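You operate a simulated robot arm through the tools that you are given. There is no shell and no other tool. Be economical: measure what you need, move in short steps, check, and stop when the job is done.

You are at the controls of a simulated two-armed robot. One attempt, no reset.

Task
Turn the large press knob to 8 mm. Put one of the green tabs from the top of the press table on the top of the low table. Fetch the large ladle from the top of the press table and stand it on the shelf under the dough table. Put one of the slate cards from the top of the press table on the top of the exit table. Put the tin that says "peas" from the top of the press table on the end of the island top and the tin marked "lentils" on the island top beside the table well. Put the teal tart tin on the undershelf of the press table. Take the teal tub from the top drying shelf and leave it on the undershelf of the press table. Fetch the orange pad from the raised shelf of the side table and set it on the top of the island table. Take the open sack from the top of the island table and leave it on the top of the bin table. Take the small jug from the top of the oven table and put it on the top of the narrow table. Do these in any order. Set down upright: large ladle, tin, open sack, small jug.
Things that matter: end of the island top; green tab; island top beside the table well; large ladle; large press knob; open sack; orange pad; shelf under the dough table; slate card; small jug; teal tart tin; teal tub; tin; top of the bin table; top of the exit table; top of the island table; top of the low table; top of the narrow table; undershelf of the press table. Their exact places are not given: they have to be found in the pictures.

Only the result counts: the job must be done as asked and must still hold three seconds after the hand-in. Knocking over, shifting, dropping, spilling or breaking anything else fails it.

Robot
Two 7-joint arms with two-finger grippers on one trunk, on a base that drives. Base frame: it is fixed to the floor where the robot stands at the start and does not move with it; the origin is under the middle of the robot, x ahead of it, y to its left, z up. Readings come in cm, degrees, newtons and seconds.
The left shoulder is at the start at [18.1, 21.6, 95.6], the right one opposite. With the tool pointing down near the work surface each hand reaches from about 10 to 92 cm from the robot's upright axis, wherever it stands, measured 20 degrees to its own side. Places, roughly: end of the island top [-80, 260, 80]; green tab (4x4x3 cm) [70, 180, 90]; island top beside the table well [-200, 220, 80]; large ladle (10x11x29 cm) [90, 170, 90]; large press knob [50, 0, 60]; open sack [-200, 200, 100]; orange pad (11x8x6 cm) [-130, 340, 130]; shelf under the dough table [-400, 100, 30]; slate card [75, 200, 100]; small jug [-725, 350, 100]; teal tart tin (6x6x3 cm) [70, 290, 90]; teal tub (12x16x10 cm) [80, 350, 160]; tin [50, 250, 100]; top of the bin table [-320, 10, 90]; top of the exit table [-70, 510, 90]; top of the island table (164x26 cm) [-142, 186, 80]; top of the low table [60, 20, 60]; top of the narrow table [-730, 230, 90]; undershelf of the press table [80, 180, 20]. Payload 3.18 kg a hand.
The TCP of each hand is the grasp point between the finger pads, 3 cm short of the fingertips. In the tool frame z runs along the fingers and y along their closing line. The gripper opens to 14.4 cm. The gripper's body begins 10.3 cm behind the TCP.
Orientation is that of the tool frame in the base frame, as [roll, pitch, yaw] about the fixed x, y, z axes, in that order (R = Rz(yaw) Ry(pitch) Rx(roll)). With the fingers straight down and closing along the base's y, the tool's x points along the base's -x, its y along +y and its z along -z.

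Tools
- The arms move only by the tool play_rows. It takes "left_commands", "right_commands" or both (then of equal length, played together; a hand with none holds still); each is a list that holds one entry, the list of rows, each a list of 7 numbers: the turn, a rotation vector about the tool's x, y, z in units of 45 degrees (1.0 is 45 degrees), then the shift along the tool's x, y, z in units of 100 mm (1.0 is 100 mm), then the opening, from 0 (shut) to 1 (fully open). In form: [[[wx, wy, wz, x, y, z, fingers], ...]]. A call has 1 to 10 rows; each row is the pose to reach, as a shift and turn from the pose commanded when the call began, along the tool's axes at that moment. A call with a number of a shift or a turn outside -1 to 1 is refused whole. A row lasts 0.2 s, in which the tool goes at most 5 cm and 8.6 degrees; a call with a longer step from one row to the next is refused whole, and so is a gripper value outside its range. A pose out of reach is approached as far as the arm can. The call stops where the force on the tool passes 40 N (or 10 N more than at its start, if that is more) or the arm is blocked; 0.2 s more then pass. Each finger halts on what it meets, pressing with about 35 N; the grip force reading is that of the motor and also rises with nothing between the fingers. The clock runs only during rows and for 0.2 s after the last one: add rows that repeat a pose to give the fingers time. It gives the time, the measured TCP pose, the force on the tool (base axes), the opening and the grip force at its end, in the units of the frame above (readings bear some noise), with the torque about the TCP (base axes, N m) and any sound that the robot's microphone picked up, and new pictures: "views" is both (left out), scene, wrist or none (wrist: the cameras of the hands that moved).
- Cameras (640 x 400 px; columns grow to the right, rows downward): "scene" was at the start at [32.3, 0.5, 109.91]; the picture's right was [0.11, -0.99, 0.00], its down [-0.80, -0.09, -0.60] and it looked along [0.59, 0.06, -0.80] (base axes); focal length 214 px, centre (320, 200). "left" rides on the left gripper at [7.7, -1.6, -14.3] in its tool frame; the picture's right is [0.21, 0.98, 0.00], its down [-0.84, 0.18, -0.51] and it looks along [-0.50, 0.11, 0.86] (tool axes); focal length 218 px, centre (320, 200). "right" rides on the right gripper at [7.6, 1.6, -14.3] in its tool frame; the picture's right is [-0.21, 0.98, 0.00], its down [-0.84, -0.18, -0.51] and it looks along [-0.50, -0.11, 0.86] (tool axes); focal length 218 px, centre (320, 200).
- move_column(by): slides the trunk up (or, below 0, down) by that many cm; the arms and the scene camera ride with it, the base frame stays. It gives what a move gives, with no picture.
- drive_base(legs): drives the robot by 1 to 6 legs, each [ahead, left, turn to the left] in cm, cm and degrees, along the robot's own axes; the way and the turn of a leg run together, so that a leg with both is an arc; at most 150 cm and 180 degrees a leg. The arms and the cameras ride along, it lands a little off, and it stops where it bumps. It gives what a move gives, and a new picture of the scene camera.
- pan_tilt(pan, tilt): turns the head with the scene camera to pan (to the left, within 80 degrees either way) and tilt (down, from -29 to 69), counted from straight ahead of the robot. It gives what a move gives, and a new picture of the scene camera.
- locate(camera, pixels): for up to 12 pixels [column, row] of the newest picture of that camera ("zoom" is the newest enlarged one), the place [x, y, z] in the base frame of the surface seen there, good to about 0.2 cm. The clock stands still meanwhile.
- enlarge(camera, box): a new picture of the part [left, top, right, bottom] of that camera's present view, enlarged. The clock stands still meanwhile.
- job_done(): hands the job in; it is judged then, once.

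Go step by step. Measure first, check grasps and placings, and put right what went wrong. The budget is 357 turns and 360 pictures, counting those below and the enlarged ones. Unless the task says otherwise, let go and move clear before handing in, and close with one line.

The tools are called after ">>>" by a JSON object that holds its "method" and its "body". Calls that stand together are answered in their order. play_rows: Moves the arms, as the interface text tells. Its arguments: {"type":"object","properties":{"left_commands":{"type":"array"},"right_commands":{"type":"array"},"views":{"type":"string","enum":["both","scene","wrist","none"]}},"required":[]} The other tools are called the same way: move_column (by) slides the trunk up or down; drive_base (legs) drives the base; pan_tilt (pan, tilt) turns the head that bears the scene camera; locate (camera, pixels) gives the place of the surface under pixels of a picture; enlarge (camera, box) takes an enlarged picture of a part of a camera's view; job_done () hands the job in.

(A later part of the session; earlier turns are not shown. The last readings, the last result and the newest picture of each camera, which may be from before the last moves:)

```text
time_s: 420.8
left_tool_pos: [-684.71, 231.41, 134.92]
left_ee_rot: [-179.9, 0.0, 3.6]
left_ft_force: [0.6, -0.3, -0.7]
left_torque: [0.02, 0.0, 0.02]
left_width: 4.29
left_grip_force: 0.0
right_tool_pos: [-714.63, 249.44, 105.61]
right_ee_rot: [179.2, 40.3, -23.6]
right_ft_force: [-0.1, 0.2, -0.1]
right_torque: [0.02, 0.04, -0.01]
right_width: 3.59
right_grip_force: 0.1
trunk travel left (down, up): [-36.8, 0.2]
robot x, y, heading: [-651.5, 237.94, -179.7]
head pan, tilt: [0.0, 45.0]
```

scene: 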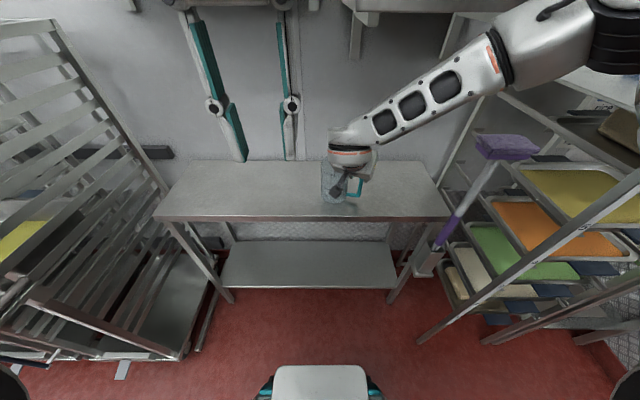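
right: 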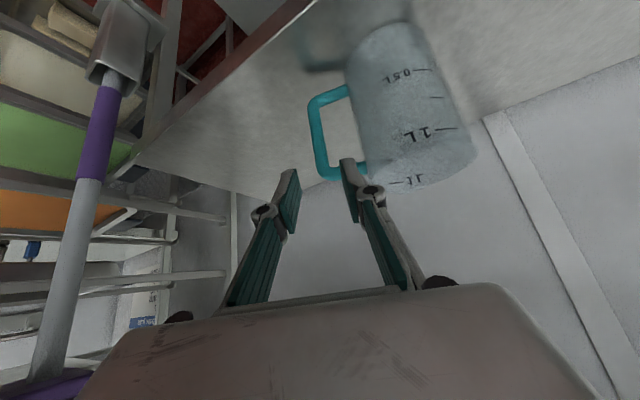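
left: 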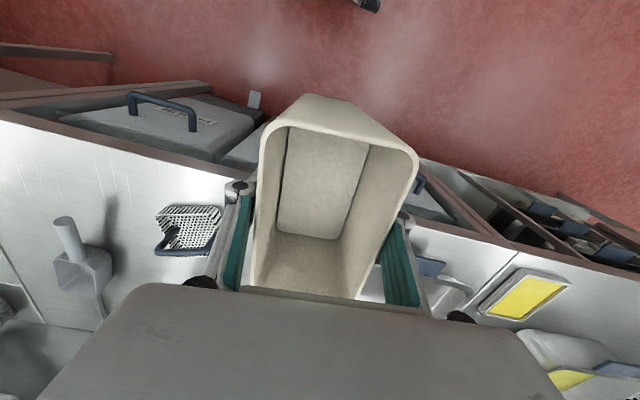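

The jug stands on the narrow table. Withdraw the right hand further and straighten it.

>>> {"method": "play_rows", "body": {"right_commands": [[[0, 0, 0, 0, 0, -0.4, 0.3], [0, 0, 0, 0, 0, -0.8, 0.3], [0, 0.15, 0, 0, 0, -1, 0.3], [0, 0.33, 0, 0, 0, -1, 0.3], [0, 0.5, 0, 0, 0, -1, 0.3], [0, 0.68, 0, 0, 0, -1, 0.3], [0, 0.86, 0, 0, 0, -1, 0.3]]], "views": "none"}}

>>> {"method": "drive_base", "body": {"legs": [[-22, 0, 0], [0, 55, 0], [-20, 0, 0], [0, 0, 180]]}}

>>> {"method": "pan_tilt", "body": {"pan": 0, "tilt": 20}}

```text
time_s: 422.4
left_tool_pos: [-684.99, 231.53, 134.94]
left_ee_rot: [-179.9, 0.0, 3.5]
left_ft_force: [-0.4, 0.1, -0.5]
left_torque: [0.02, -0.02, -0.01]
left_width: 4.33
left_grip_force: 0.0
right_tool_pos: [-708.66, 247.06, 113.2]
right_ee_rot: [179.1, 1.4, -23.0]
right_ft_force: [0.4, -0.2, -1.3]
right_torque: [-0.04, -0.02, -0.03]
right_width: 4.31
right_grip_force: 0.1
trunk travel left (down, up): [-36.8, 0.2]
robot x, y, heading: [-651.25, 237.76, -179.8]
head pan, tilt: [0.0, 45.0]
```

```text
time_s: 437.5
left_tool_pos: [-574.98, 188.13, 134.85]
left_ee_rot: [-179.8, 0.1, -178.5]
left_ft_force: [-0.2, -0.6, -0.9]
left_torque: [0.0, 0.02, 0.0]
left_width: 4.35
left_grip_force: 0.1
right_tool_pos: [-551.72, 171.68, 113.24]
right_ee_rot: [179.3, 1.5, 154.8]
right_ft_force: [0.5, -0.4, 0.2]
right_torque: [-0.01, 0.0, 0.0]
right_width: 4.32
right_grip_force: 0.0
trunk travel left (down, up): [-36.8, 0.2]
robot x, y, heading: [-608.46, 182.83, -2.2]
head pan, tilt: [0.0, 45.0]
```

scene: 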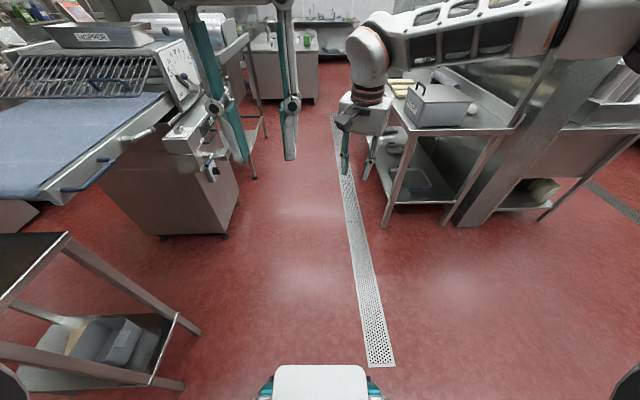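

```text
time_s: 438.4
left_tool_pos: [-574.88, 187.92, 134.82]
left_ee_rot: [180.0, 0.1, -178.5]
left_ft_force: [0.0, -0.2, 0.7]
left_torque: [0.0, 0.0, -0.01]
left_width: 4.36
left_grip_force: 0.0
right_tool_pos: [-551.74, 171.65, 113.21]
right_ee_rot: [179.4, 1.5, 154.9]
right_ft_force: [0.8, 0.7, 0.6]
right_torque: [-0.01, -0.01, 0.01]
right_width: 4.32
right_grip_force: 0.0
trunk travel left (down, up): [-36.8, 0.2]
robot x, y, heading: [-608.77, 182.99, -1.9]
head pan, tilt: [0.0, 20.0]
```

scene: 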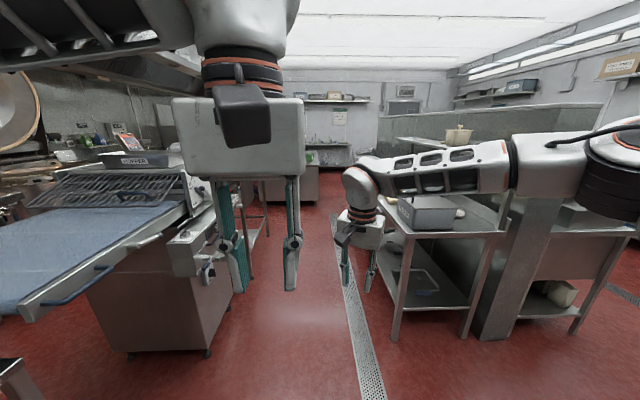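

>>> {"method": "locate", "body": {"camera": "scene", "pixels": [[395, 335], [210, 350], [320, 195], [405, 232], [420, 290], [450, 300], [400, 265], [250, 240], [440, 270]]}}

>>> {"method": "enlarge", "body": {"camera": "scene", "box": [360, 190, 540, 340]}}

```text
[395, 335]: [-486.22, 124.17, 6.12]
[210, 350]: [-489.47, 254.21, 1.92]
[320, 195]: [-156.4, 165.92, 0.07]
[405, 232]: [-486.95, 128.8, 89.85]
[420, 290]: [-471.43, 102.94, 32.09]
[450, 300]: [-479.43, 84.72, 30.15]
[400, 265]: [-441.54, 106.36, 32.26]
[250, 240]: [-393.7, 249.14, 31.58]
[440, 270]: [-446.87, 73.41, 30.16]
```

```text
2.67 times, centred on (450, 265) of scene
```

zoom: 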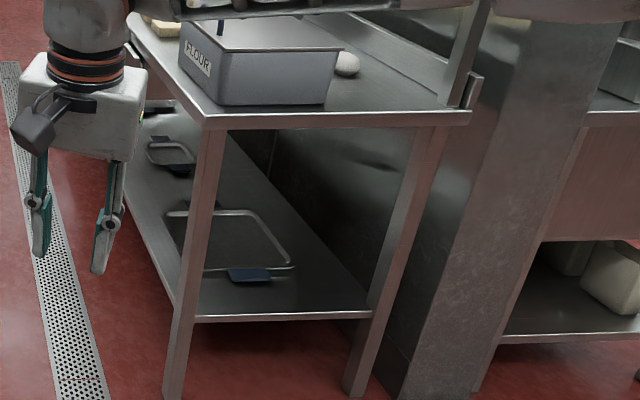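

Corridor clear. Drive east along y≈185 to x≈−310 and check.

>>> {"method": "drive_base", "body": {"legs": [[0, 0, 2], [150, 0, 0], [140, 0, 0]]}}

>>> {"method": "pan_tilt", "body": {"pan": -55, "tilt": 35}}

```text
time_s: 452.8
left_tool_pos: [-285.05, 187.1, 134.87]
left_ee_rot: [-179.9, 0.1, -176.7]
left_ft_force: [-0.1, 0.1, -0.3]
left_torque: [-0.05, 0.0, -0.03]
left_width: 4.34
left_grip_force: 0.0
right_tool_pos: [-261.38, 171.63, 113.26]
right_ee_rot: [179.2, 1.4, 156.6]
right_ft_force: [0.1, 0.5, -0.2]
right_torque: [-0.01, 0.01, 0.03]
right_width: 4.35
right_grip_force: 0.1
trunk travel left (down, up): [-36.8, 0.2]
robot x, y, heading: [-318.64, 180.97, 0.0]
head pan, tilt: [0.0, 20.0]
```

scene: 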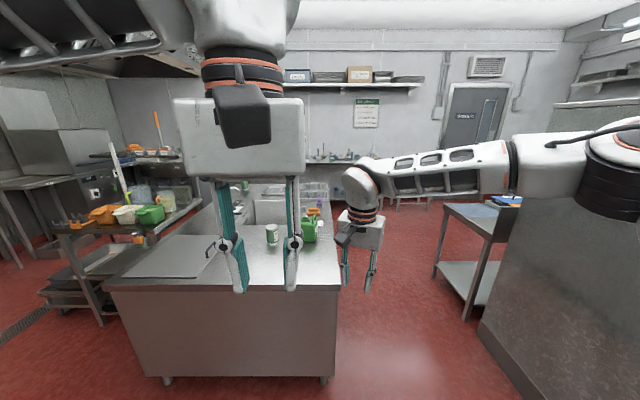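

```text
time_s: 454.0
left_tool_pos: [-285.08, 187.21, 134.91]
left_ee_rot: [-179.9, 0.1, -176.7]
left_ft_force: [-0.1, 0.4, 0.2]
left_torque: [-0.02, -0.01, 0.02]
left_width: 4.32
left_grip_force: 0.0
right_tool_pos: [-261.36, 171.5, 113.28]
right_ee_rot: [179.4, 1.4, 156.6]
right_ft_force: [-0.6, -0.5, 0.2]
right_torque: [-0.01, -0.02, 0.0]
right_width: 4.29
right_grip_force: 0.1
trunk travel left (down, up): [-36.8, 0.2]
robot x, y, heading: [-318.66, 181.02, 0.1]
head pan, tilt: [-55.0, 35.0]
```

scene: 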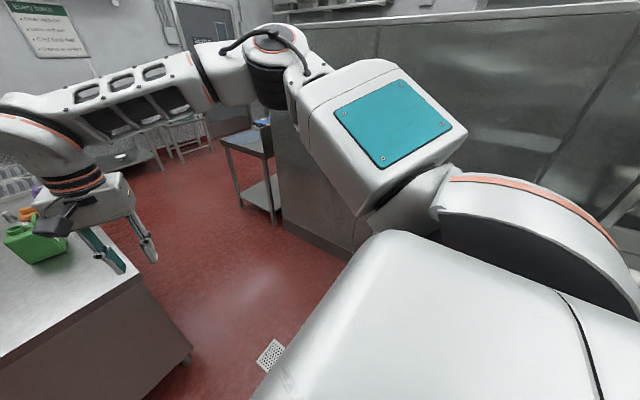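

Clear. Continue east through the passage back to the press table.

>>> {"method": "drive_base", "body": {"legs": [[42, 0, 0], [0, -60, 0], [150, 0, 0], [112, 0, 0], [0, 45, 0]]}}

>>> {"method": "pan_tilt", "body": {"pan": 0, "tilt": 40}}

```text
time_s: 478.6
left_tool_pos: [19.35, 177.68, 134.87]
left_ee_rot: [-179.9, 0.0, -175.7]
left_ft_force: [-0.3, 0.1, 1.0]
left_torque: [-0.01, -0.03, 0.01]
left_width: 4.34
left_grip_force: 0.0
right_tool_pos: [43.19, 162.58, 113.22]
right_ee_rot: [179.3, 1.4, 157.7]
right_ft_force: [0.7, 0.7, -0.3]
right_torque: [0.02, 0.05, -0.01]
right_width: 4.31
right_grip_force: 0.0
trunk travel left (down, up): [-36.8, 0.2]
robot x, y, heading: [-14.04, 170.79, 1.3]
head pan, tilt: [-55.0, 35.0]
```

scene: 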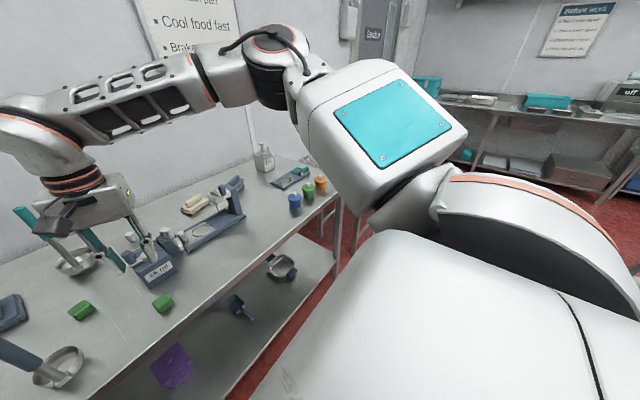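

```text
time_s: 479.9
left_tool_pos: [19.29, 177.62, 134.94]
left_ee_rot: [-179.8, 0.0, -175.7]
left_ft_force: [-0.2, 0.3, 0.0]
left_torque: [-0.02, -0.05, 0.0]
left_width: 4.32
left_grip_force: 0.0
right_tool_pos: [43.17, 162.56, 113.32]
right_ee_rot: [179.2, 1.5, 157.7]
right_ft_force: [-0.9, 0.1, 0.3]
right_torque: [-0.04, 0.01, 0.02]
right_width: 4.29
right_grip_force: 0.1
trunk travel left (down, up): [-36.8, 0.2]
robot x, y, heading: [-14.27, 170.59, 1.0]
head pan, tilt: [0.0, 40.0]
```

scene: 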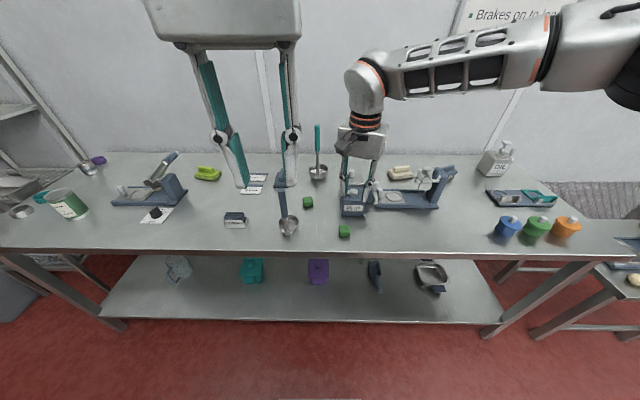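

Good overview: cards at (258,183), ladle at (318,160). First retract the right hand, then lower the trunk and move up for the card with the left hand.

>>> {"method": "play_rows", "body": {"right_commands": [[[0, 0, 0, 0.3, -0.12, 0, 0.3], [0, 0, 0, 0.6, -0.25, 0, 0.3], [0, 0, 0, 0.92, -0.38, 0, 0.3]]], "views": "none"}}

>>> {"method": "play_rows", "body": {"right_commands": [[[0, 0, 0, 0.3, -0.12, 0, 0.3], [0, 0, 0, 0.6, -0.25, 0, 0.3], [0, 0, 0, 0.92, -0.38, 0, 0.3]]], "views": "none"}}

>>> {"method": "move_column", "body": {"by": -18}}

>>> {"method": "drive_base", "body": {"legs": [[17, 7, -1]]}}

```text
time_s: 480.7
left_tool_pos: [19.09, 177.68, 134.86]
left_ee_rot: [-180.0, 0.1, -175.5]
left_ft_force: [0.8, -0.2, 0.1]
left_torque: [-0.02, 0.0, 0.02]
left_width: 4.33
left_grip_force: 0.1
right_tool_pos: [33.26, 162.59, 112.98]
right_ee_rot: [179.2, 1.6, 157.6]
right_ft_force: [-0.7, 0.4, 1.0]
right_torque: [0.0, 0.0, -0.01]
right_width: 4.31
right_grip_force: 0.0
trunk travel left (down, up): [-36.8, 0.2]
robot x, y, heading: [-14.2, 170.84, 1.2]
head pan, tilt: [0.0, 40.0]
```

```text
time_s: 481.5
left_tool_pos: [19.35, 177.74, 134.95]
left_ee_rot: [-179.9, 0.1, -175.5]
left_ft_force: [-0.1, 0.3, -0.2]
left_torque: [0.01, -0.01, 0.0]
left_width: 4.32
left_grip_force: 0.1
right_tool_pos: [23.47, 162.38, 112.79]
right_ee_rot: [179.3, 1.6, 157.6]
right_ft_force: [-0.5, 0.1, -0.9]
right_torque: [0.02, -0.02, 0.01]
right_width: 4.33
right_grip_force: 0.1
trunk travel left (down, up): [-36.8, 0.2]
robot x, y, heading: [-14.13, 170.89, 1.0]
head pan, tilt: [0.0, 40.0]
```

```text
time_s: 483.5
left_tool_pos: [19.22, 177.66, 116.94]
left_ee_rot: [-179.9, 0.2, -175.7]
left_ft_force: [0.0, 0.7, 0.0]
left_torque: [-0.06, -0.02, 0.02]
left_width: 4.34
left_grip_force: 0.0
right_tool_pos: [23.29, 162.56, 94.79]
right_ee_rot: [179.3, 1.6, 157.8]
right_ft_force: [-0.1, -0.1, 0.1]
right_torque: [-0.04, -0.05, 0.03]
right_width: 4.32
right_grip_force: 0.0
trunk travel left (down, up): [-18.8, 18.2]
robot x, y, heading: [-14.44, 170.92, 1.3]
head pan, tilt: [0.0, 40.0]
```

```text
time_s: 485.0
left_tool_pos: [36.32, 184.13, 116.86]
left_ee_rot: [-179.9, 0.1, -176.9]
left_ft_force: [-0.2, -0.2, 0.7]
left_torque: [-0.04, 0.03, 0.02]
left_width: 4.33
left_grip_force: 0.1
right_tool_pos: [39.94, 168.78, 94.72]
right_ee_rot: [179.2, 1.6, 156.6]
right_ft_force: [-0.7, 0.0, -0.7]
right_torque: [0.0, 0.03, -0.05]
right_width: 4.34
right_grip_force: 0.1
trunk travel left (down, up): [-18.8, 18.2]
robot x, y, heading: [2.23, 177.92, -0.3]
head pan, tilt: [0.0, 40.0]
```

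scene: 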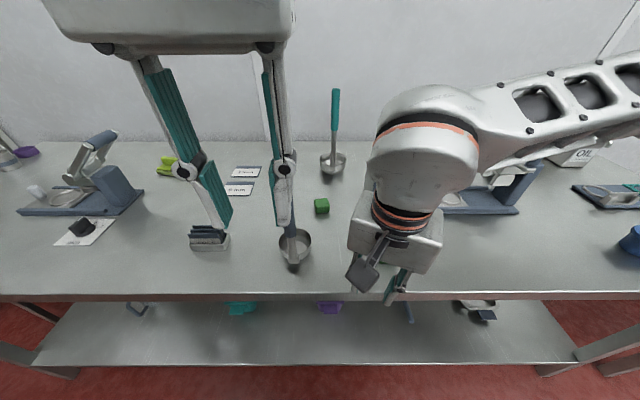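

Move the left hand left and forward at height, over toward the cards.

>>> {"method": "play_rows", "body": {"left_commands": [[[0, 0, 0, 0, 0.4, 0, 0.5], [0, 0, 0, 0, 0.8, 0, 0.7], [0, 0, 0, -0.3, 1, 0, 0.8]]], "views": "none"}}

>>> {"method": "play_rows", "body": {"left_commands": [[[0, 0, 0, -0.3, 0.35, 0, 0.85], [0, 0, 0, -0.6, 0.7, 0.1, 0.85], [0, 0, 0, -1, 0.9, 0.3, 0.85]]], "views": "none"}}

>>> {"method": "play_rows", "body": {"left_commands": [[[0, 0, 0, -0.4, 0, 0.2, 0.85], [0, 0, 0, -0.8, 0, 0.4, 0.85], [0, 0, 0, -1, 0, 0.8, 0.85]]], "views": "none"}}

>>> {"method": "play_rows", "body": {"left_commands": [[[0, 0, 0, -0.4, 0, 0, 0.85], [0, 0, 0, -0.8, 0, 0, 0.85], [0, 0, 0, -0.8, 0, 0, 0.85]]], "views": "wrist"}}

```text
time_s: 485.8
left_tool_pos: [38.79, 194.21, 116.78]
left_ee_rot: [-180.0, 0.0, -176.9]
left_ft_force: [0.5, 0.2, 0.2]
left_torque: [-0.02, -0.01, 0.04]
left_width: 11.52
left_grip_force: 0.1
right_tool_pos: [39.97, 168.84, 94.67]
right_ee_rot: [179.4, 1.5, 156.6]
right_ft_force: [1.1, -0.1, -0.6]
right_torque: [0.0, 0.0, 0.0]
right_width: 4.33
right_grip_force: 0.2
trunk travel left (down, up): [-18.8, 18.2]
robot x, y, heading: [2.62, 177.87, -0.5]
head pan, tilt: [0.0, 40.0]
```

```text
time_s: 486.6
left_tool_pos: [48.39, 203.88, 113.9]
left_ee_rot: [-179.9, 0.0, -176.9]
left_ft_force: [0.2, -0.3, 0.3]
left_torque: [-0.03, 0.04, 0.04]
left_width: 12.23
left_grip_force: 0.1
right_tool_pos: [40.03, 168.89, 94.72]
right_ee_rot: [179.4, 1.5, 156.5]
right_ft_force: [0.1, 0.3, 0.3]
right_torque: [-0.01, 0.05, 0.02]
right_width: 4.34
right_grip_force: 0.1
trunk travel left (down, up): [-18.8, 18.2]
robot x, y, heading: [2.3, 177.71, -0.4]
head pan, tilt: [0.0, 40.0]
```

```text
time_s: 487.4
left_tool_pos: [58.25, 204.14, 105.72]
left_ee_rot: [-179.9, -0.1, -176.9]
left_ft_force: [-0.5, 0.4, -0.7]
left_torque: [0.01, 0.04, 0.01]
left_width: 12.23
left_grip_force: 0.1
right_tool_pos: [40.03, 168.78, 94.66]
right_ee_rot: [179.4, 1.5, 156.5]
right_ft_force: [0.2, 0.1, 0.0]
right_torque: [0.0, 0.05, -0.03]
right_width: 4.32
right_grip_force: 0.1
trunk travel left (down, up): [-18.8, 18.2]
robot x, y, heading: [2.42, 177.8, -0.5]
head pan, tilt: [0.0, 40.0]
```

```text
time_s: 488.2
left_tool_pos: [65.35, 204.66, 105.94]
left_ee_rot: [-179.8, 0.1, -176.7]
left_ft_force: [0.0, 0.2, 0.3]
left_torque: [0.0, 0.04, 0.0]
left_width: 12.25
left_grip_force: 0.0
left hand out of reach, approached as far as the arm can: row 2, 3
right_tool_pos: [39.98, 168.88, 94.71]
right_ee_rot: [179.3, 1.5, 156.4]
right_ft_force: [-0.3, 0.1, 0.4]
right_torque: [-0.03, 0.05, 0.02]
right_width: 4.34
right_grip_force: 0.0
trunk travel left (down, up): [-18.8, 18.2]
robot x, y, heading: [2.65, 177.76, -0.1]
head pan, tilt: [0.0, 40.0]
```

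left: 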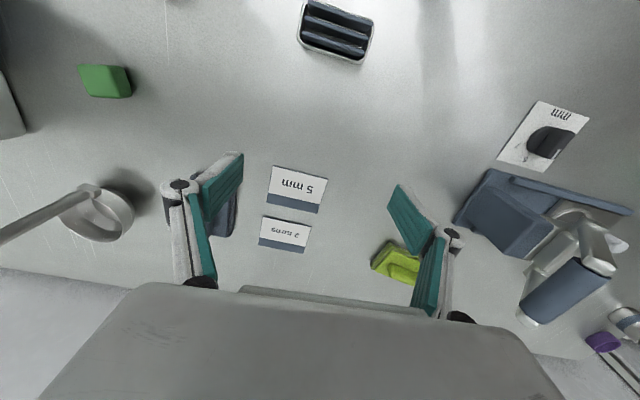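

Both flat cards are in view: "5 mm" and "2 turns". Measure corners.

>>> {"method": "locate", "body": {"camera": "left", "pixels": [[275, 168], [326, 180], [318, 211], [269, 198], [298, 188], [262, 218], [309, 229], [303, 251], [261, 242], [340, 200], [285, 210], [297, 207]]}}

>>> {"method": "enlarge", "body": {"camera": "left", "box": [250, 155, 350, 260]}}

```text
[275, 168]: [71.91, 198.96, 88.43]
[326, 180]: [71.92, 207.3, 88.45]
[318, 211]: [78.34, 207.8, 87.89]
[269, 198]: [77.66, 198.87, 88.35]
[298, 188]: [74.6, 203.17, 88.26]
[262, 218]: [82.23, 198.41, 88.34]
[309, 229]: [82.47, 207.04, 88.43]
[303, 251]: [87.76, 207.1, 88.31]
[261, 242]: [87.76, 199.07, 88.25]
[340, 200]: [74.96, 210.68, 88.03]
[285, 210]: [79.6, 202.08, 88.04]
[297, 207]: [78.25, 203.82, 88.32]
```

```text
3.81 times, centred on (300, 208) of left
```

zoom: 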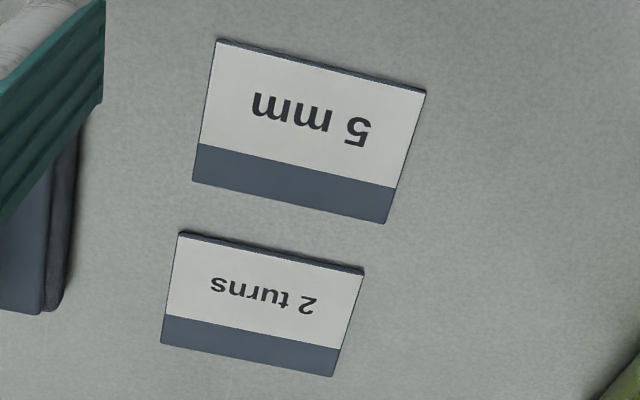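

The "5 mm" card spans x 71.9–78, y 199–207.4, about 0.3 cm thick. Lower and move over it, opening 11.5 cm.

>>> {"method": "play_rows", "body": {"left_commands": [[[0, 0, 0.04, -0.1, -0.1, 0.3, 0.8], [0, 0, 0.09, -0.3, -0.2, 0.6, 0.8], [0, 0, 0.09, -0.6, -0.2, 0.8, 0.8], [0, 0, 0.09, -0.95, -0.2, 1, 0.8], [0, 0, 0.09, -0.95, -0.2, 1, 0.8]]], "views": "none"}}

```text
time_s: 489.4
left_tool_pos: [69.79, 201.82, 96.93]
left_ee_rot: [-179.9, 0.2, 179.1]
left_ft_force: [-0.3, -0.2, 1.2]
left_torque: [-0.04, -0.07, -0.01]
left_width: 11.54
left_grip_force: 0.1
left hand out of reach, approached as far as the arm can: row 3, 4, 5
right_tool_pos: [39.72, 169.03, 94.75]
right_ee_rot: [179.1, 1.7, 156.5]
right_ft_force: [-0.4, -0.3, 0.1]
right_torque: [-0.03, -0.04, 0.0]
right_width: 4.33
right_grip_force: 0.0
trunk travel left (down, up): [-18.8, 18.2]
robot x, y, heading: [2.52, 178.07, -0.2]
head pan, tilt: [0.0, 40.0]
```

Short by ~4 cm: raise the trunk 8 to gain reach, then lower the hand.

>>> {"method": "move_column", "body": {"by": 10}}

>>> {"method": "play_rows", "body": {"left_commands": [[[0, 0, 0, -0.1, 0.05, 0.3, 0.8], [0, 0, 0, -0.2, 0.1, 0.6, 0.8], [0, 0, 0, -0.4, 0.12, 0.9, 0.8], [0, 0, 0, -0.5, 0.12, 1, 0.8], [0, 0, 0, -0.5, 0.12, 1, 0.8]]], "views": "none"}}

```text
time_s: 490.7
left_tool_pos: [67.96, 202.21, 116.88]
left_ee_rot: [-180.0, 9.7, 179.2]
left_ft_force: [0.6, -0.4, 0.5]
left_torque: [0.02, 0.03, -0.01]
left_width: 11.53
left_grip_force: 0.1
right_tool_pos: [39.95, 168.89, 104.65]
right_ee_rot: [179.4, 1.5, 156.6]
right_ft_force: [-0.4, 0.6, 0.2]
right_torque: [-0.01, 0.01, 0.01]
right_width: 4.33
right_grip_force: 0.1
trunk travel left (down, up): [-28.8, 8.2]
robot x, y, heading: [2.93, 178.05, -0.4]
head pan, tilt: [0.0, 40.0]
```

```text
time_s: 491.9
left_tool_pos: [71.11, 203.27, 111.49]
left_ee_rot: [180.0, 9.9, 179.2]
left_ft_force: [-0.3, 0.3, 0.8]
left_torque: [-0.01, 0.01, 0.01]
left_width: 11.52
left_grip_force: 0.0
left hand out of reach, approached as far as the arm can: row 3, 4, 5
right_tool_pos: [39.92, 168.81, 104.67]
right_ee_rot: [179.4, 1.6, 156.5]
right_ft_force: [0.1, 0.0, 0.0]
right_torque: [-0.02, -0.01, 0.01]
right_width: 4.33
right_grip_force: 0.1
trunk travel left (down, up): [-28.8, 8.2]
robot x, y, heading: [2.65, 177.62, -0.2]
head pan, tilt: [0.0, 40.0]
```

>>> {"method": "play_rows", "body": {"left_commands": [[[0, 0, 0, 0, 0, 0.35, 0.8], [0, 0, 0, 0, 0, 0.7, 0.8], [0, 0, 0, 0, 0, 1, 0.8]]], "views": "none"}}

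>>> {"method": "play_rows", "body": {"left_commands": [[[0, 0.1, 0, 0, 0, 0.25, 0.8], [0, 0.21, 0, -0.1, 0, 0.5, 0.8], [0, 0.21, 0, -0.2, 0, 0.6, 0.8]]], "views": "wrist"}}

```text
time_s: 492.7
left_tool_pos: [72.73, 203.27, 101.66]
left_ee_rot: [-179.9, 9.8, 179.2]
left_ft_force: [0.1, -0.1, 0.4]
left_torque: [-0.04, 0.02, 0.01]
left_width: 11.5
left_grip_force: 0.1
right_tool_pos: [40.1, 168.72, 104.55]
right_ee_rot: [179.3, 1.5, 156.5]
right_ft_force: [0.2, 0.2, -0.6]
right_torque: [0.01, 0.01, 0.02]
right_width: 4.32
right_grip_force: 0.1
trunk travel left (down, up): [-28.8, 8.2]
robot x, y, heading: [2.61, 177.78, -0.5]
head pan, tilt: [0.0, 40.0]
```

```text
time_s: 493.5
left_tool_pos: [73.47, 203.14, 99.6]
left_ee_rot: [180.0, 6.1, 179.2]
left_ft_force: [0.0, -0.3, -0.6]
left_torque: [-0.01, 0.02, -0.01]
left_width: 11.5
left_grip_force: 0.1
left hand out of reach, approached as far as the arm can: row 1, 2, 3
right_tool_pos: [39.92, 168.79, 104.71]
right_ee_rot: [179.3, 1.6, 156.5]
right_ft_force: [0.0, 0.7, 0.3]
right_torque: [-0.04, 0.03, 0.02]
right_width: 4.29
right_grip_force: 0.0
trunk travel left (down, up): [-28.8, 8.2]
robot x, y, heading: [2.75, 177.81, -0.2]
head pan, tilt: [0.0, 40.0]
```

left: 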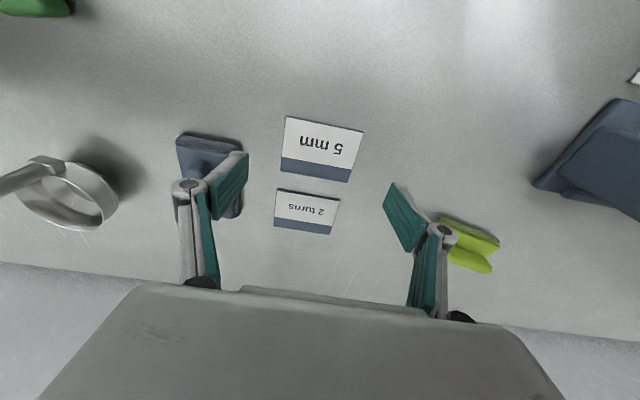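

Lower toward the table with opening 10.2 cm.

>>> {"method": "play_rows", "body": {"left_commands": [[[0, 0, 0, 0, 0, 0.3, 0.71], [0, 0, 0, 0, 0.01, 0.6, 0.71], [0, 0, 0, 0, 0.01, 0.72, 0.71]]], "views": "wrist"}}

```text
time_s: 494.3
left_tool_pos: [74.19, 203.19, 92.33]
left_ee_rot: [-180.0, 6.1, 179.4]
left_ft_force: [0.4, 0.9, -0.2]
left_torque: [-0.04, 0.01, -0.02]
left_width: 10.22
left_grip_force: 0.1
right_tool_pos: [39.94, 168.72, 104.67]
right_ee_rot: [179.3, 1.4, 156.5]
right_ft_force: [-0.9, -0.3, -0.3]
right_torque: [0.02, 0.02, -0.01]
right_width: 4.32
right_grip_force: 0.0
trunk travel left (down, up): [-28.8, 8.2]
robot x, y, heading: [2.55, 177.84, -0.2]
head pan, tilt: [0.0, 40.0]
```

left: 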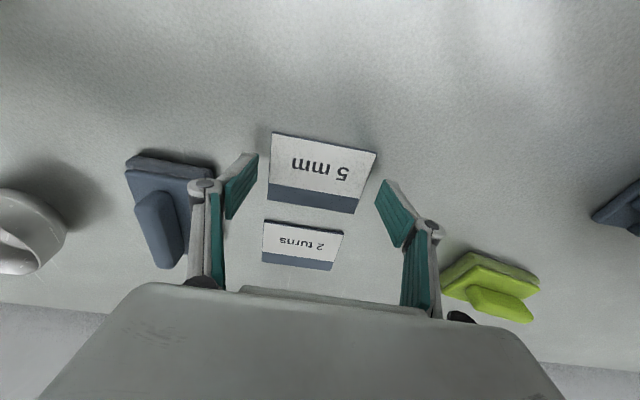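

>>> {"method": "play_rows", "body": {"left_commands": [[[0, 0, 0, 0, 0, 0.05, 0.71], [0, 0, 0, 0, 0, 0.09, 0.71], [0, 0, 0, 0, 0, 0.105, 0.71], [0, 0, 0, 0, 0, 0.11, 0.71]]], "views": "none"}}

```text
time_s: 495.3
left_tool_pos: [74.29, 203.32, 91.28]
left_ee_rot: [180.0, 6.2, 179.4]
left_ft_force: [-0.1, 0.5, 0.1]
left_torque: [0.04, 0.0, 0.0]
left_width: 10.23
left_grip_force: 0.1
right_tool_pos: [39.94, 168.83, 104.74]
right_ee_rot: [179.3, 1.5, 156.5]
right_ft_force: [-0.6, 0.0, -0.1]
right_torque: [0.02, 0.01, 0.01]
right_width: 4.31
right_grip_force: 0.0
trunk travel left (down, up): [-28.8, 8.2]
robot x, y, heading: [2.15, 177.98, -0.5]
head pan, tilt: [0.0, 40.0]
```

>>> {"method": "play_rows", "body": {"left_commands": [[[0, 0, 0, 0, 0, 0.01, 0.71], [0, 0, 0, 0, 0, 0.018, 0.71], [0, 0, 0, 0, 0, 0.018, 0.71]]], "views": "none"}}

```text
time_s: 496.1
left_tool_pos: [74.51, 203.39, 91.15]
left_ee_rot: [-180.0, 6.0, 179.3]
left_ft_force: [-0.5, 0.8, 0.0]
left_torque: [0.0, -0.02, -0.01]
left_width: 10.24
left_grip_force: 0.1
right_tool_pos: [39.85, 168.85, 104.7]
right_ee_rot: [179.4, 1.5, 156.5]
right_ft_force: [-1.1, 0.3, 0.3]
right_torque: [-0.03, -0.03, -0.04]
right_width: 4.34
right_grip_force: 0.0
trunk travel left (down, up): [-28.8, 8.2]
robot x, y, heading: [2.46, 178.24, -0.2]
head pan, tilt: [0.0, 40.0]
```

Tips are practically at the table. Close on the card edges.

>>> {"method": "play_rows", "body": {"left_commands": [[[0, 0, 0, 0, 0, 0.01, 0.62], [0, 0, 0, 0, 0, 0.01, 0.5], [0, 0, 0, 0, 0, 0.01, 0.45], [0, 0, 0, 0, 0, 0.01, 0.45]]], "views": "wrist"}}

```text
time_s: 497.1
left_tool_pos: [74.32, 203.26, 91.1]
left_ee_rot: [-180.0, 6.2, 179.2]
left_ft_force: [1.1, -1.5, 9.6]
left_torque: [-0.38, 0.07, 0.04]
left_width: 6.72
left_grip_force: 1.6
right_tool_pos: [39.9, 168.77, 104.86]
right_ee_rot: [179.3, 1.7, 156.5]
right_ft_force: [-0.4, 0.3, -0.1]
right_torque: [0.03, 0.0, 0.01]
right_width: 4.3
right_grip_force: 0.1
trunk travel left (down, up): [-28.8, 8.2]
robot x, y, heading: [2.36, 177.83, -0.2]
head pan, tilt: [0.0, 40.0]
```

left: 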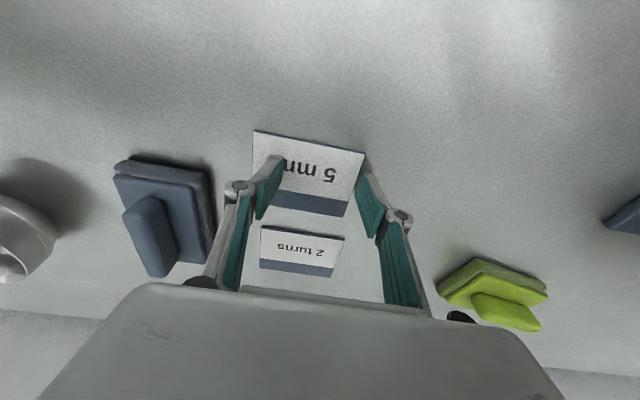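

One finger rode over the card; reopen and press slightly lower before closing.

>>> {"method": "play_rows", "body": {"left_commands": [[[0, 0, 0, 0, 0, -0.03, 0.6], [0, 0, 0, 0, 0, -0.03, 0.72], [0, 0, 0, 0, 0, -0.03, 0.72], [0, 0, 0, 0, 0, 0.01, 0.72], [0, 0, 0, 0, 0, 0.03, 0.72], [0, 0, 0, 0, 0, 0.04, 0.72]]], "views": "wrist"}}

```text
time_s: 498.5
left_tool_pos: [74.4, 203.34, 90.76]
left_ee_rot: [-179.9, 6.2, 179.2]
left_ft_force: [0.2, -0.5, 3.7]
left_torque: [-0.17, 0.05, -0.04]
left_width: 10.45
left_grip_force: 0.6
right_tool_pos: [39.87, 168.87, 104.71]
right_ee_rot: [179.3, 1.6, 156.5]
right_ft_force: [-0.4, -1.7, 0.8]
right_torque: [-0.01, -0.03, 0.0]
right_width: 4.34
right_grip_force: 0.1
trunk travel left (down, up): [-28.8, 8.2]
robot x, y, heading: [2.13, 177.7, -0.5]
head pan, tilt: [0.0, 40.0]
```

left: 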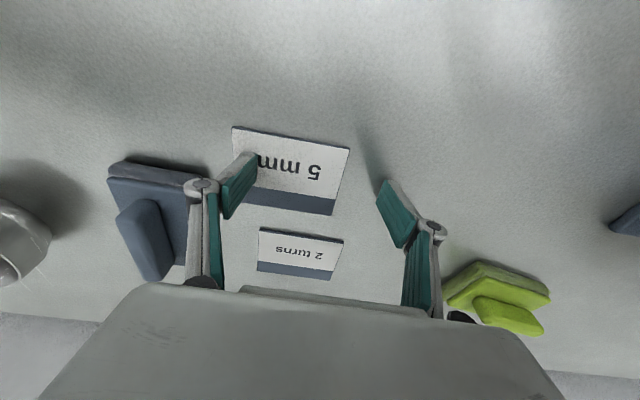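

>>> {"method": "locate", "body": {"camera": "left", "pixels": [[205, 172], [214, 255], [233, 128], [349, 150], [336, 214], [245, 205], [190, 200]]}}

```text
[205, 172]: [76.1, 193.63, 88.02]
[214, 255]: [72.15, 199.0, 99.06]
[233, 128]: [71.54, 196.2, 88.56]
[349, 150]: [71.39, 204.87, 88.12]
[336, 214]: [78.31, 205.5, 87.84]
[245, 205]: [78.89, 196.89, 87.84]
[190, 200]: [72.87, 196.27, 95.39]
```

Card now at y 196.3–205.2. Lift, shift −2.5 cm, and press down again.

>>> {"method": "play_rows", "body": {"left_commands": [[[0, 0, 0, 0, 0, -0.15, 0.72], [0, 0, 0, 0, -0.13, -0.15, 0.72], [0, 0, 0, 0, -0.255, -0.15, 0.72], [0, 0, 0, 0, -0.255, -0.08, 0.72], [0, 0, 0, 0, -0.255, 0, 0.72]]], "views": "none"}}

>>> {"method": "play_rows", "body": {"left_commands": [[[0, 0, 0, 0, 0, 0.01, 0.72], [0, 0, 0, 0, 0, 0.02, 0.72], [0, 0, 0, 0, 0, 0.03, 0.72]]], "views": "wrist"}}

```text
time_s: 499.7
left_tool_pos: [74.29, 200.86, 90.61]
left_ee_rot: [-180.0, 6.1, 179.3]
left_ft_force: [-0.9, 0.2, 0.0]
left_torque: [0.03, 0.02, 0.02]
left_width: 10.38
left_grip_force: 0.2
right_tool_pos: [39.91, 168.79, 104.7]
right_ee_rot: [179.3, 1.6, 156.5]
right_ft_force: [0.6, -0.6, -0.4]
right_torque: [-0.03, 0.02, -0.01]
right_width: 4.32
right_grip_force: 0.1
trunk travel left (down, up): [-28.8, 8.2]
robot x, y, heading: [2.21, 177.81, -0.4]
head pan, tilt: [0.0, 40.0]
```

```text
time_s: 500.5
left_tool_pos: [74.25, 200.86, 90.36]
left_ee_rot: [-180.0, 6.2, 179.3]
left_ft_force: [0.9, 0.8, 2.1]
left_torque: [-0.07, 0.02, -0.01]
left_width: 10.35
left_grip_force: 0.1
right_tool_pos: [39.79, 168.77, 104.73]
right_ee_rot: [179.2, 1.6, 156.6]
right_ft_force: [0.0, 0.6, -0.1]
right_torque: [-0.03, -0.01, -0.01]
right_width: 4.3
right_grip_force: 0.0
trunk travel left (down, up): [-28.8, 8.2]
robot x, y, heading: [2.36, 177.96, -0.3]
head pan, tilt: [0.0, 40.0]
```

left: 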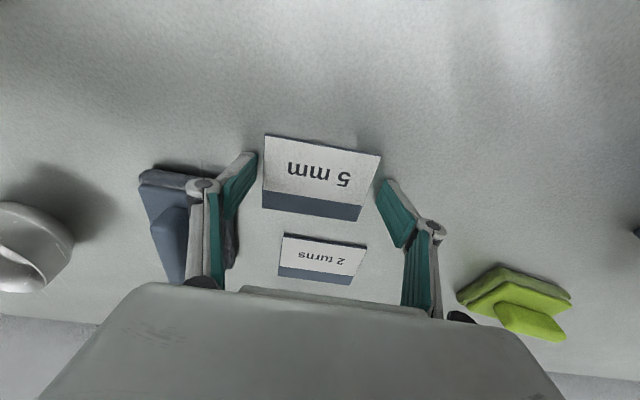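

Now touching the table (2 N) with the card between the fingers. Close.

>>> {"method": "play_rows", "body": {"left_commands": [[[0, 0, 0, 0, 0, 0.01, 0.66], [0, 0, 0, 0, 0, 0.01, 0.6], [0, 0, 0, 0, 0, 0.01, 0.5], [0, 0, 0, 0, 0, 0.01, 0.5], [0, 0, 0, 0, 0, 0.01, 0.5]]], "views": "wrist"}}

```text
time_s: 501.7
left_tool_pos: [74.4, 200.81, 90.73]
left_ee_rot: [180.0, 6.6, 179.4]
left_ft_force: [6.1, 2.8, 31.2]
left_torque: [-0.17, 0.2, 0.15]
left_width: 8.88
left_grip_force: 34.9
right_tool_pos: [39.74, 168.7, 104.94]
right_ee_rot: [179.2, 1.5, 156.6]
right_ft_force: [-0.3, -0.2, -0.2]
right_torque: [0.03, 0.03, -0.02]
right_width: 4.33
right_grip_force: 0.1
trunk travel left (down, up): [-28.8, 8.2]
robot x, y, heading: [2.72, 177.85, -0.1]
head pan, tilt: [0.0, 40.0]
```

left: 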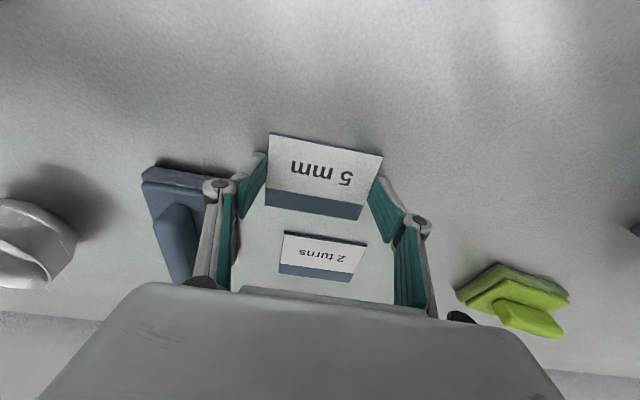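

Clamped at 8.9 cm. Lift slowly.

>>> {"method": "play_rows", "body": {"left_commands": [[[0, 0, 0, 0, 0, -0.03, 0.5], [0, 0, 0, 0, 0, -0.08, 0.5], [0, 0, 0, 0, 0, -0.15, 0.5], [0, 0, 0, 0, 0, -0.25, 0.5], [0, 0, 0, 0, 0, -0.35, 0.5]]], "views": "wrist"}}

```text
time_s: 502.9
left_tool_pos: [73.97, 200.79, 93.7]
left_ee_rot: [179.9, 6.0, 179.2]
left_ft_force: [-1.0, -0.4, -0.4]
left_torque: [0.0, -0.02, 0.02]
left_width: 8.88
left_grip_force: 34.9
right_tool_pos: [40.01, 168.76, 104.69]
right_ee_rot: [179.3, 1.5, 156.5]
right_ft_force: [0.0, 0.8, -0.4]
right_torque: [-0.03, -0.01, 0.03]
right_width: 4.32
right_grip_force: 0.0
trunk travel left (down, up): [-28.8, 8.2]
robot x, y, heading: [2.21, 177.65, -0.2]
head pan, tilt: [0.0, 40.0]
```

left: 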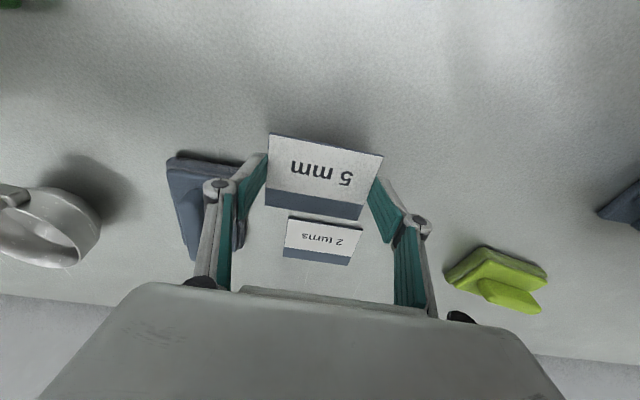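

Card is lifted. Raise gradually and retract toward the robot.

>>> {"method": "play_rows", "body": {"left_commands": [[[0, 0, 0, 0, 0, -0.2, 0.5], [0, 0, 0, 0, 0, -0.45, 0.5], [0, 0, 0, 0, 0, -0.7, 0.5], [0, 0, 0, 0.15, 0, -0.85, 0.5], [0, 0, 0, 0.35, 0, -1, 0.5], [0, 0, 0, 0.6, 0, -1, 0.5]]], "views": "none"}}

>>> {"method": "play_rows", "body": {"left_commands": [[[0, 0, 0, 0.2, 0, 0, 0.5], [0, 0, 0, 0.45, 0.1, 0, 0.5], [0, 0, 0, 0.7, 0.2, 0, 0.5], [0, 0, 0, 1, 0.3, 0, 0.5]]], "views": "none"}}

>>> {"method": "play_rows", "body": {"left_commands": [[[0, 0, 0, 0.2, 0, 0, 0.5], [0, 0, 0, 0.45, 0, 0, 0.5], [0, 0, 0, 0.7, 0, 0, 0.5], [0, 0, 0, 1, 0, 0, 0.5]]], "views": "scene"}}

```text
time_s: 504.3
left_tool_pos: [66.91, 200.89, 103.2]
left_ee_rot: [180.0, 6.2, 179.3]
left_ft_force: [-0.1, 0.8, 0.6]
left_torque: [0.01, -0.01, -0.04]
left_width: 8.86
left_grip_force: 34.3
right_tool_pos: [39.99, 168.78, 104.64]
right_ee_rot: [179.3, 1.6, 156.5]
right_ft_force: [-0.8, 1.2, 0.4]
right_torque: [-0.02, 0.03, 0.01]
right_width: 4.32
right_grip_force: 0.0
trunk travel left (down, up): [-28.8, 8.2]
robot x, y, heading: [2.14, 177.79, -0.3]
head pan, tilt: [0.0, 40.0]
```

```text
time_s: 505.3
left_tool_pos: [56.92, 204.15, 102.06]
left_ee_rot: [180.0, 6.1, 179.3]
left_ft_force: [0.4, 0.2, -1.3]
left_torque: [-0.01, -0.02, 0.01]
left_width: 8.88
left_grip_force: 34.9
right_tool_pos: [39.93, 168.79, 104.72]
right_ee_rot: [179.3, 1.6, 156.5]
right_ft_force: [0.7, 0.3, -0.6]
right_torque: [-0.04, 0.0, -0.02]
right_width: 4.33
right_grip_force: 0.1
trunk travel left (down, up): [-28.8, 8.2]
robot x, y, heading: [2.07, 178.15, -0.4]
head pan, tilt: [0.0, 40.0]
```

```text
time_s: 506.3
left_tool_pos: [47.11, 204.31, 100.94]
left_ee_rot: [-180.0, 6.0, 179.1]
left_ft_force: [-0.3, 0.6, 0.2]
left_torque: [0.0, 0.0, 0.01]
left_width: 8.86
left_grip_force: 35.6
right_tool_pos: [39.93, 168.83, 104.75]
right_ee_rot: [179.3, 1.6, 156.5]
right_ft_force: [-0.2, -0.6, 0.1]
right_torque: [-0.01, -0.02, 0.0]
right_width: 4.32
right_grip_force: 0.1
trunk travel left (down, up): [-28.8, 8.2]
robot x, y, heading: [2.68, 177.86, -0.3]
head pan, tilt: [0.0, 40.0]
```

scene: 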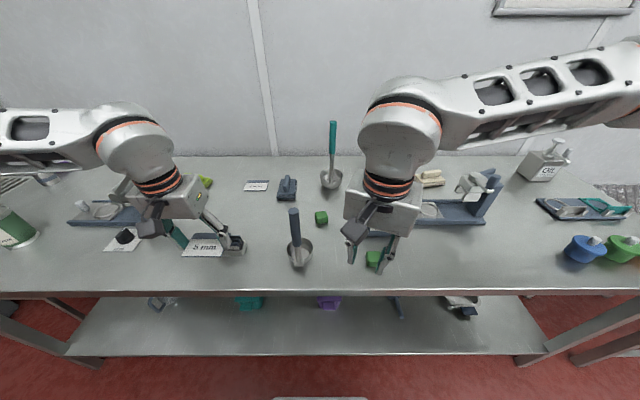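

Retract both hands closer, then drive to the tart tin at the north end.

>>> {"method": "play_rows", "body": {"left_commands": [[[0, 0, 0, 0.2, 0, -0.1, 0.5], [0, 0, 0, 0.45, 0, -0.2, 0.5], [0, 0, 0, 0.7, 0, -0.3, 0.5], [0, 0, 0, 1, 0, -0.4, 0.5]]], "views": "none"}}

>>> {"method": "drive_base", "body": {"legs": [[-14, 0, 0], [0, 104, 0]]}}

```text
time_s: 507.3
left_tool_pos: [37.19, 204.38, 103.78]
left_ee_rot: [179.9, 5.9, 179.2]
left_ft_force: [-0.7, 0.2, 0.4]
left_torque: [-0.02, -0.05, -0.02]
left_width: 8.87
left_grip_force: 35.1
left hand out of reach, approached as far as the arm can: row 4
right_tool_pos: [39.94, 168.76, 104.74]
right_ee_rot: [179.4, 1.6, 156.5]
right_ft_force: [-0.4, -0.8, 1.2]
right_torque: [0.01, 0.01, -0.04]
right_width: 4.29
right_grip_force: 0.0
trunk travel left (down, up): [-28.8, 8.2]
robot x, y, heading: [2.16, 178.29, -0.2]
head pan, tilt: [0.0, 40.0]
```

```text
time_s: 517.7
left_tool_pos: [24.96, 308.36, 103.82]
left_ee_rot: [180.0, 5.9, 178.3]
left_ft_force: [-1.1, 0.4, -0.4]
left_torque: [-0.02, -0.02, 0.0]
left_width: 8.88
left_grip_force: 34.7
right_tool_pos: [27.13, 272.88, 104.77]
right_ee_rot: [179.2, 1.5, 155.5]
right_ft_force: [0.2, 0.2, -0.3]
right_torque: [0.03, -0.03, 0.06]
right_width: 4.32
right_grip_force: 0.1
trunk travel left (down, up): [-28.8, 8.2]
robot x, y, heading: [-10.4, 282.66, -1.2]
head pan, tilt: [0.0, 40.0]
```

scene: 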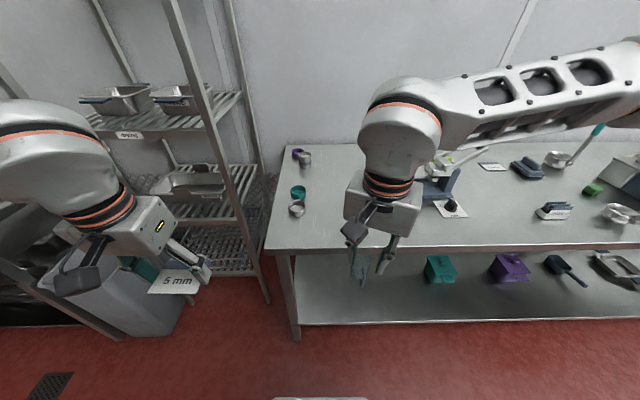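

Teal tart tin is at (298,192). Measure it, neighbours, and the undershelf.

>>> {"method": "locate", "body": {"camera": "scene", "pixels": [[298, 187], [292, 193], [306, 193], [298, 199], [297, 210], [305, 160], [275, 245], [300, 320], [330, 300], [360, 310], [260, 290], [240, 195]]}}

>>> {"method": "enlarge", "body": {"camera": "scene", "box": [260, 130, 360, 230]}}

```text
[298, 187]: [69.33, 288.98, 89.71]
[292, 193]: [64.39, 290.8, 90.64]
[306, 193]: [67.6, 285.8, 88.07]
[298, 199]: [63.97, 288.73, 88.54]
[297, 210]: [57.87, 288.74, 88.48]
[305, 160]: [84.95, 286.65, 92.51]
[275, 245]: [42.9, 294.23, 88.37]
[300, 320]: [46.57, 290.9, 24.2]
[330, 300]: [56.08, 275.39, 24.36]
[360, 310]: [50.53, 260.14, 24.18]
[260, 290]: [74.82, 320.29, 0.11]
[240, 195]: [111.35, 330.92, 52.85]
```

```text
4.00 times, centred on (310, 180) of scene
```

zoom: 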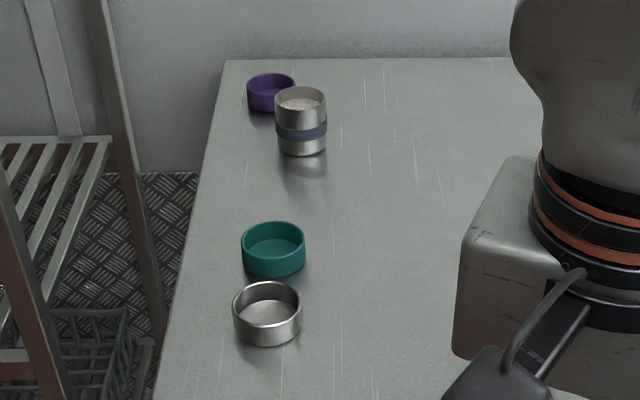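

>>> {"method": "locate", "body": {"camera": "scene", "pixels": [[165, 330], [120, 335], [185, 290], [268, 300], [120, 110], [175, 105], [120, 135], [180, 190]]}}

>>> {"method": "move_column", "body": {"by": -6}}

```text
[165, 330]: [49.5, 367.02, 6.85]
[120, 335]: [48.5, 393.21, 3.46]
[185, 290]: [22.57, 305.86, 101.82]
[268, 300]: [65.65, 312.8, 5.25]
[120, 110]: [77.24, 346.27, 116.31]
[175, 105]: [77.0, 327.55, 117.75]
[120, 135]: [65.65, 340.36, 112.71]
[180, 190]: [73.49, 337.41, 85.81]
```

```text
time_s: 518.7
left_tool_pos: [25.14, 308.4, 95.72]
left_ee_rot: [-180.0, 1.6, 178.3]
left_ft_force: [0.6, 0.9, -0.4]
left_torque: [-0.01, -0.09, 0.02]
left_width: 8.88
left_grip_force: 35.3
right_tool_pos: [27.04, 272.82, 98.66]
right_ee_rot: [179.2, 1.7, 155.6]
right_ft_force: [-0.5, 0.1, 0.1]
right_torque: [-0.02, -0.06, 0.0]
right_width: 4.3
right_grip_force: 0.0
trunk travel left (down, up): [-22.8, 14.2]
robot x, y, heading: [-10.07, 282.27, -1.5]
head pan, tilt: [0.0, 40.0]
```

>>> {"method": "drive_base", "body": {"legs": [[13, 10, 1.3]]}}

>>> {"method": "play_rows", "body": {"right_commands": [[[0, 0, -0.18, -0.1, 0.1, 0, 0.6], [0, 0, -0.36, -0.3, 0.3, 0, 0.65], [0, 0, -0.5, -0.6, 0.5, 0, 0.65], [0, 0, -0.5, -0.95, 0.7, 0, 0.65]]], "views": "none"}}

```text
time_s: 520.3
left_tool_pos: [37.9, 318.97, 95.57]
left_ee_rot: [179.9, 1.5, 179.8]
left_ft_force: [0.8, 1.4, 0.1]
left_torque: [-0.04, 0.03, 0.0]
left_width: 8.87
left_grip_force: 35.2
right_tool_pos: [40.64, 283.51, 98.72]
right_ee_rot: [179.3, 1.4, 157.0]
right_ft_force: [-0.4, -0.5, -0.3]
right_torque: [-0.03, 0.03, 0.01]
right_width: 4.32
right_grip_force: 0.1
trunk travel left (down, up): [-22.8, 14.2]
robot x, y, heading: [2.69, 292.06, 0.3]
head pan, tilt: [0.0, 40.0]
```

scene: 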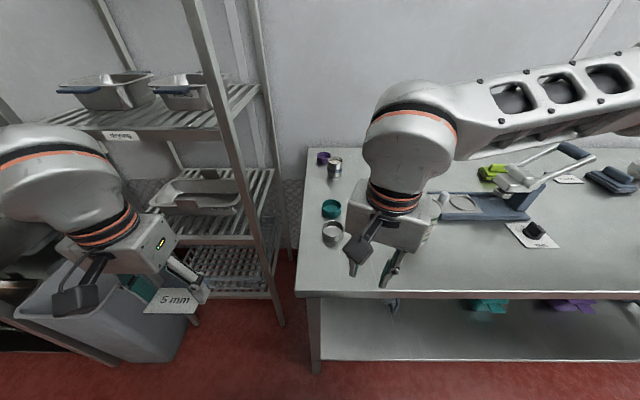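

```text
time_s: 521.3
left_tool_pos: [37.93, 318.94, 95.64]
left_ee_rot: [180.0, 1.6, 179.7]
left_ft_force: [-0.8, 0.2, -0.9]
left_torque: [0.0, 0.05, 0.02]
left_width: 8.87
left_grip_force: 35.0
right_tool_pos: [52.25, 286.23, 99.16]
right_ee_rot: [180.0, 1.7, 179.7]
right_ft_force: [1.1, 0.1, -0.2]
right_torque: [0.01, 0.04, -0.05]
right_width: 9.33
right_grip_force: 0.0
trunk travel left (down, up): [-22.8, 14.2]
robot x, y, heading: [2.81, 292.27, 0.3]
head pan, tilt: [0.0, 40.0]
```

>>> {"method": "play_rows", "body": {"right_commands": [[[0, 0, 0, -0.4, 0.1, 0, 0.65], [0, 0, 0, -0.8, 0.2, 0, 0.65], [0, 0, 0, -1, 0.25, 0, 0.65]]], "views": "none"}}

>>> {"method": "play_rows", "body": {"right_commands": [[[0, 0, 0, -0.2, 0, 0.1, 0.65], [0, 0, 0, -0.44, 0, 0.2, 0.65]]], "views": "wrist"}}

```text
time_s: 522.1
left_tool_pos: [37.86, 318.98, 95.69]
left_ee_rot: [179.9, 1.5, 179.8]
left_ft_force: [-0.2, -0.4, 0.2]
left_torque: [0.0, -0.02, 0.01]
left_width: 8.88
left_grip_force: 34.9
right_tool_pos: [62.14, 288.58, 99.38]
right_ee_rot: [-180.0, 1.6, 179.5]
right_ft_force: [0.0, 0.1, -1.0]
right_torque: [0.0, -0.01, -0.03]
right_width: 9.38
right_grip_force: 0.1
trunk travel left (down, up): [-22.8, 14.2]
robot x, y, heading: [2.99, 292.53, 0.3]
head pan, tilt: [0.0, 40.0]
```

```text
time_s: 522.7
left_tool_pos: [37.8, 318.95, 95.69]
left_ee_rot: [-180.0, 1.6, 179.8]
left_ft_force: [-0.3, -0.1, -1.0]
left_torque: [0.0, 0.0, 0.01]
left_width: 8.85
left_grip_force: 35.6
right_tool_pos: [66.43, 288.76, 97.45]
right_ee_rot: [179.9, 1.7, 179.4]
right_ft_force: [-0.1, -0.4, 0.6]
right_torque: [0.03, 0.01, 0.02]
right_width: 9.35
right_grip_force: 0.1
trunk travel left (down, up): [-22.8, 14.2]
robot x, y, heading: [2.74, 292.46, 0.6]
head pan, tilt: [0.0, 40.0]
```

right: 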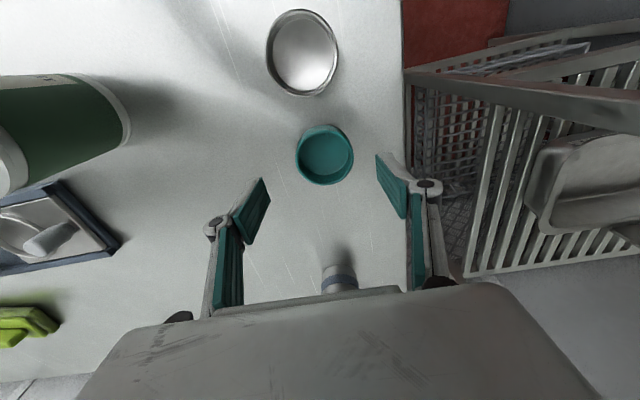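

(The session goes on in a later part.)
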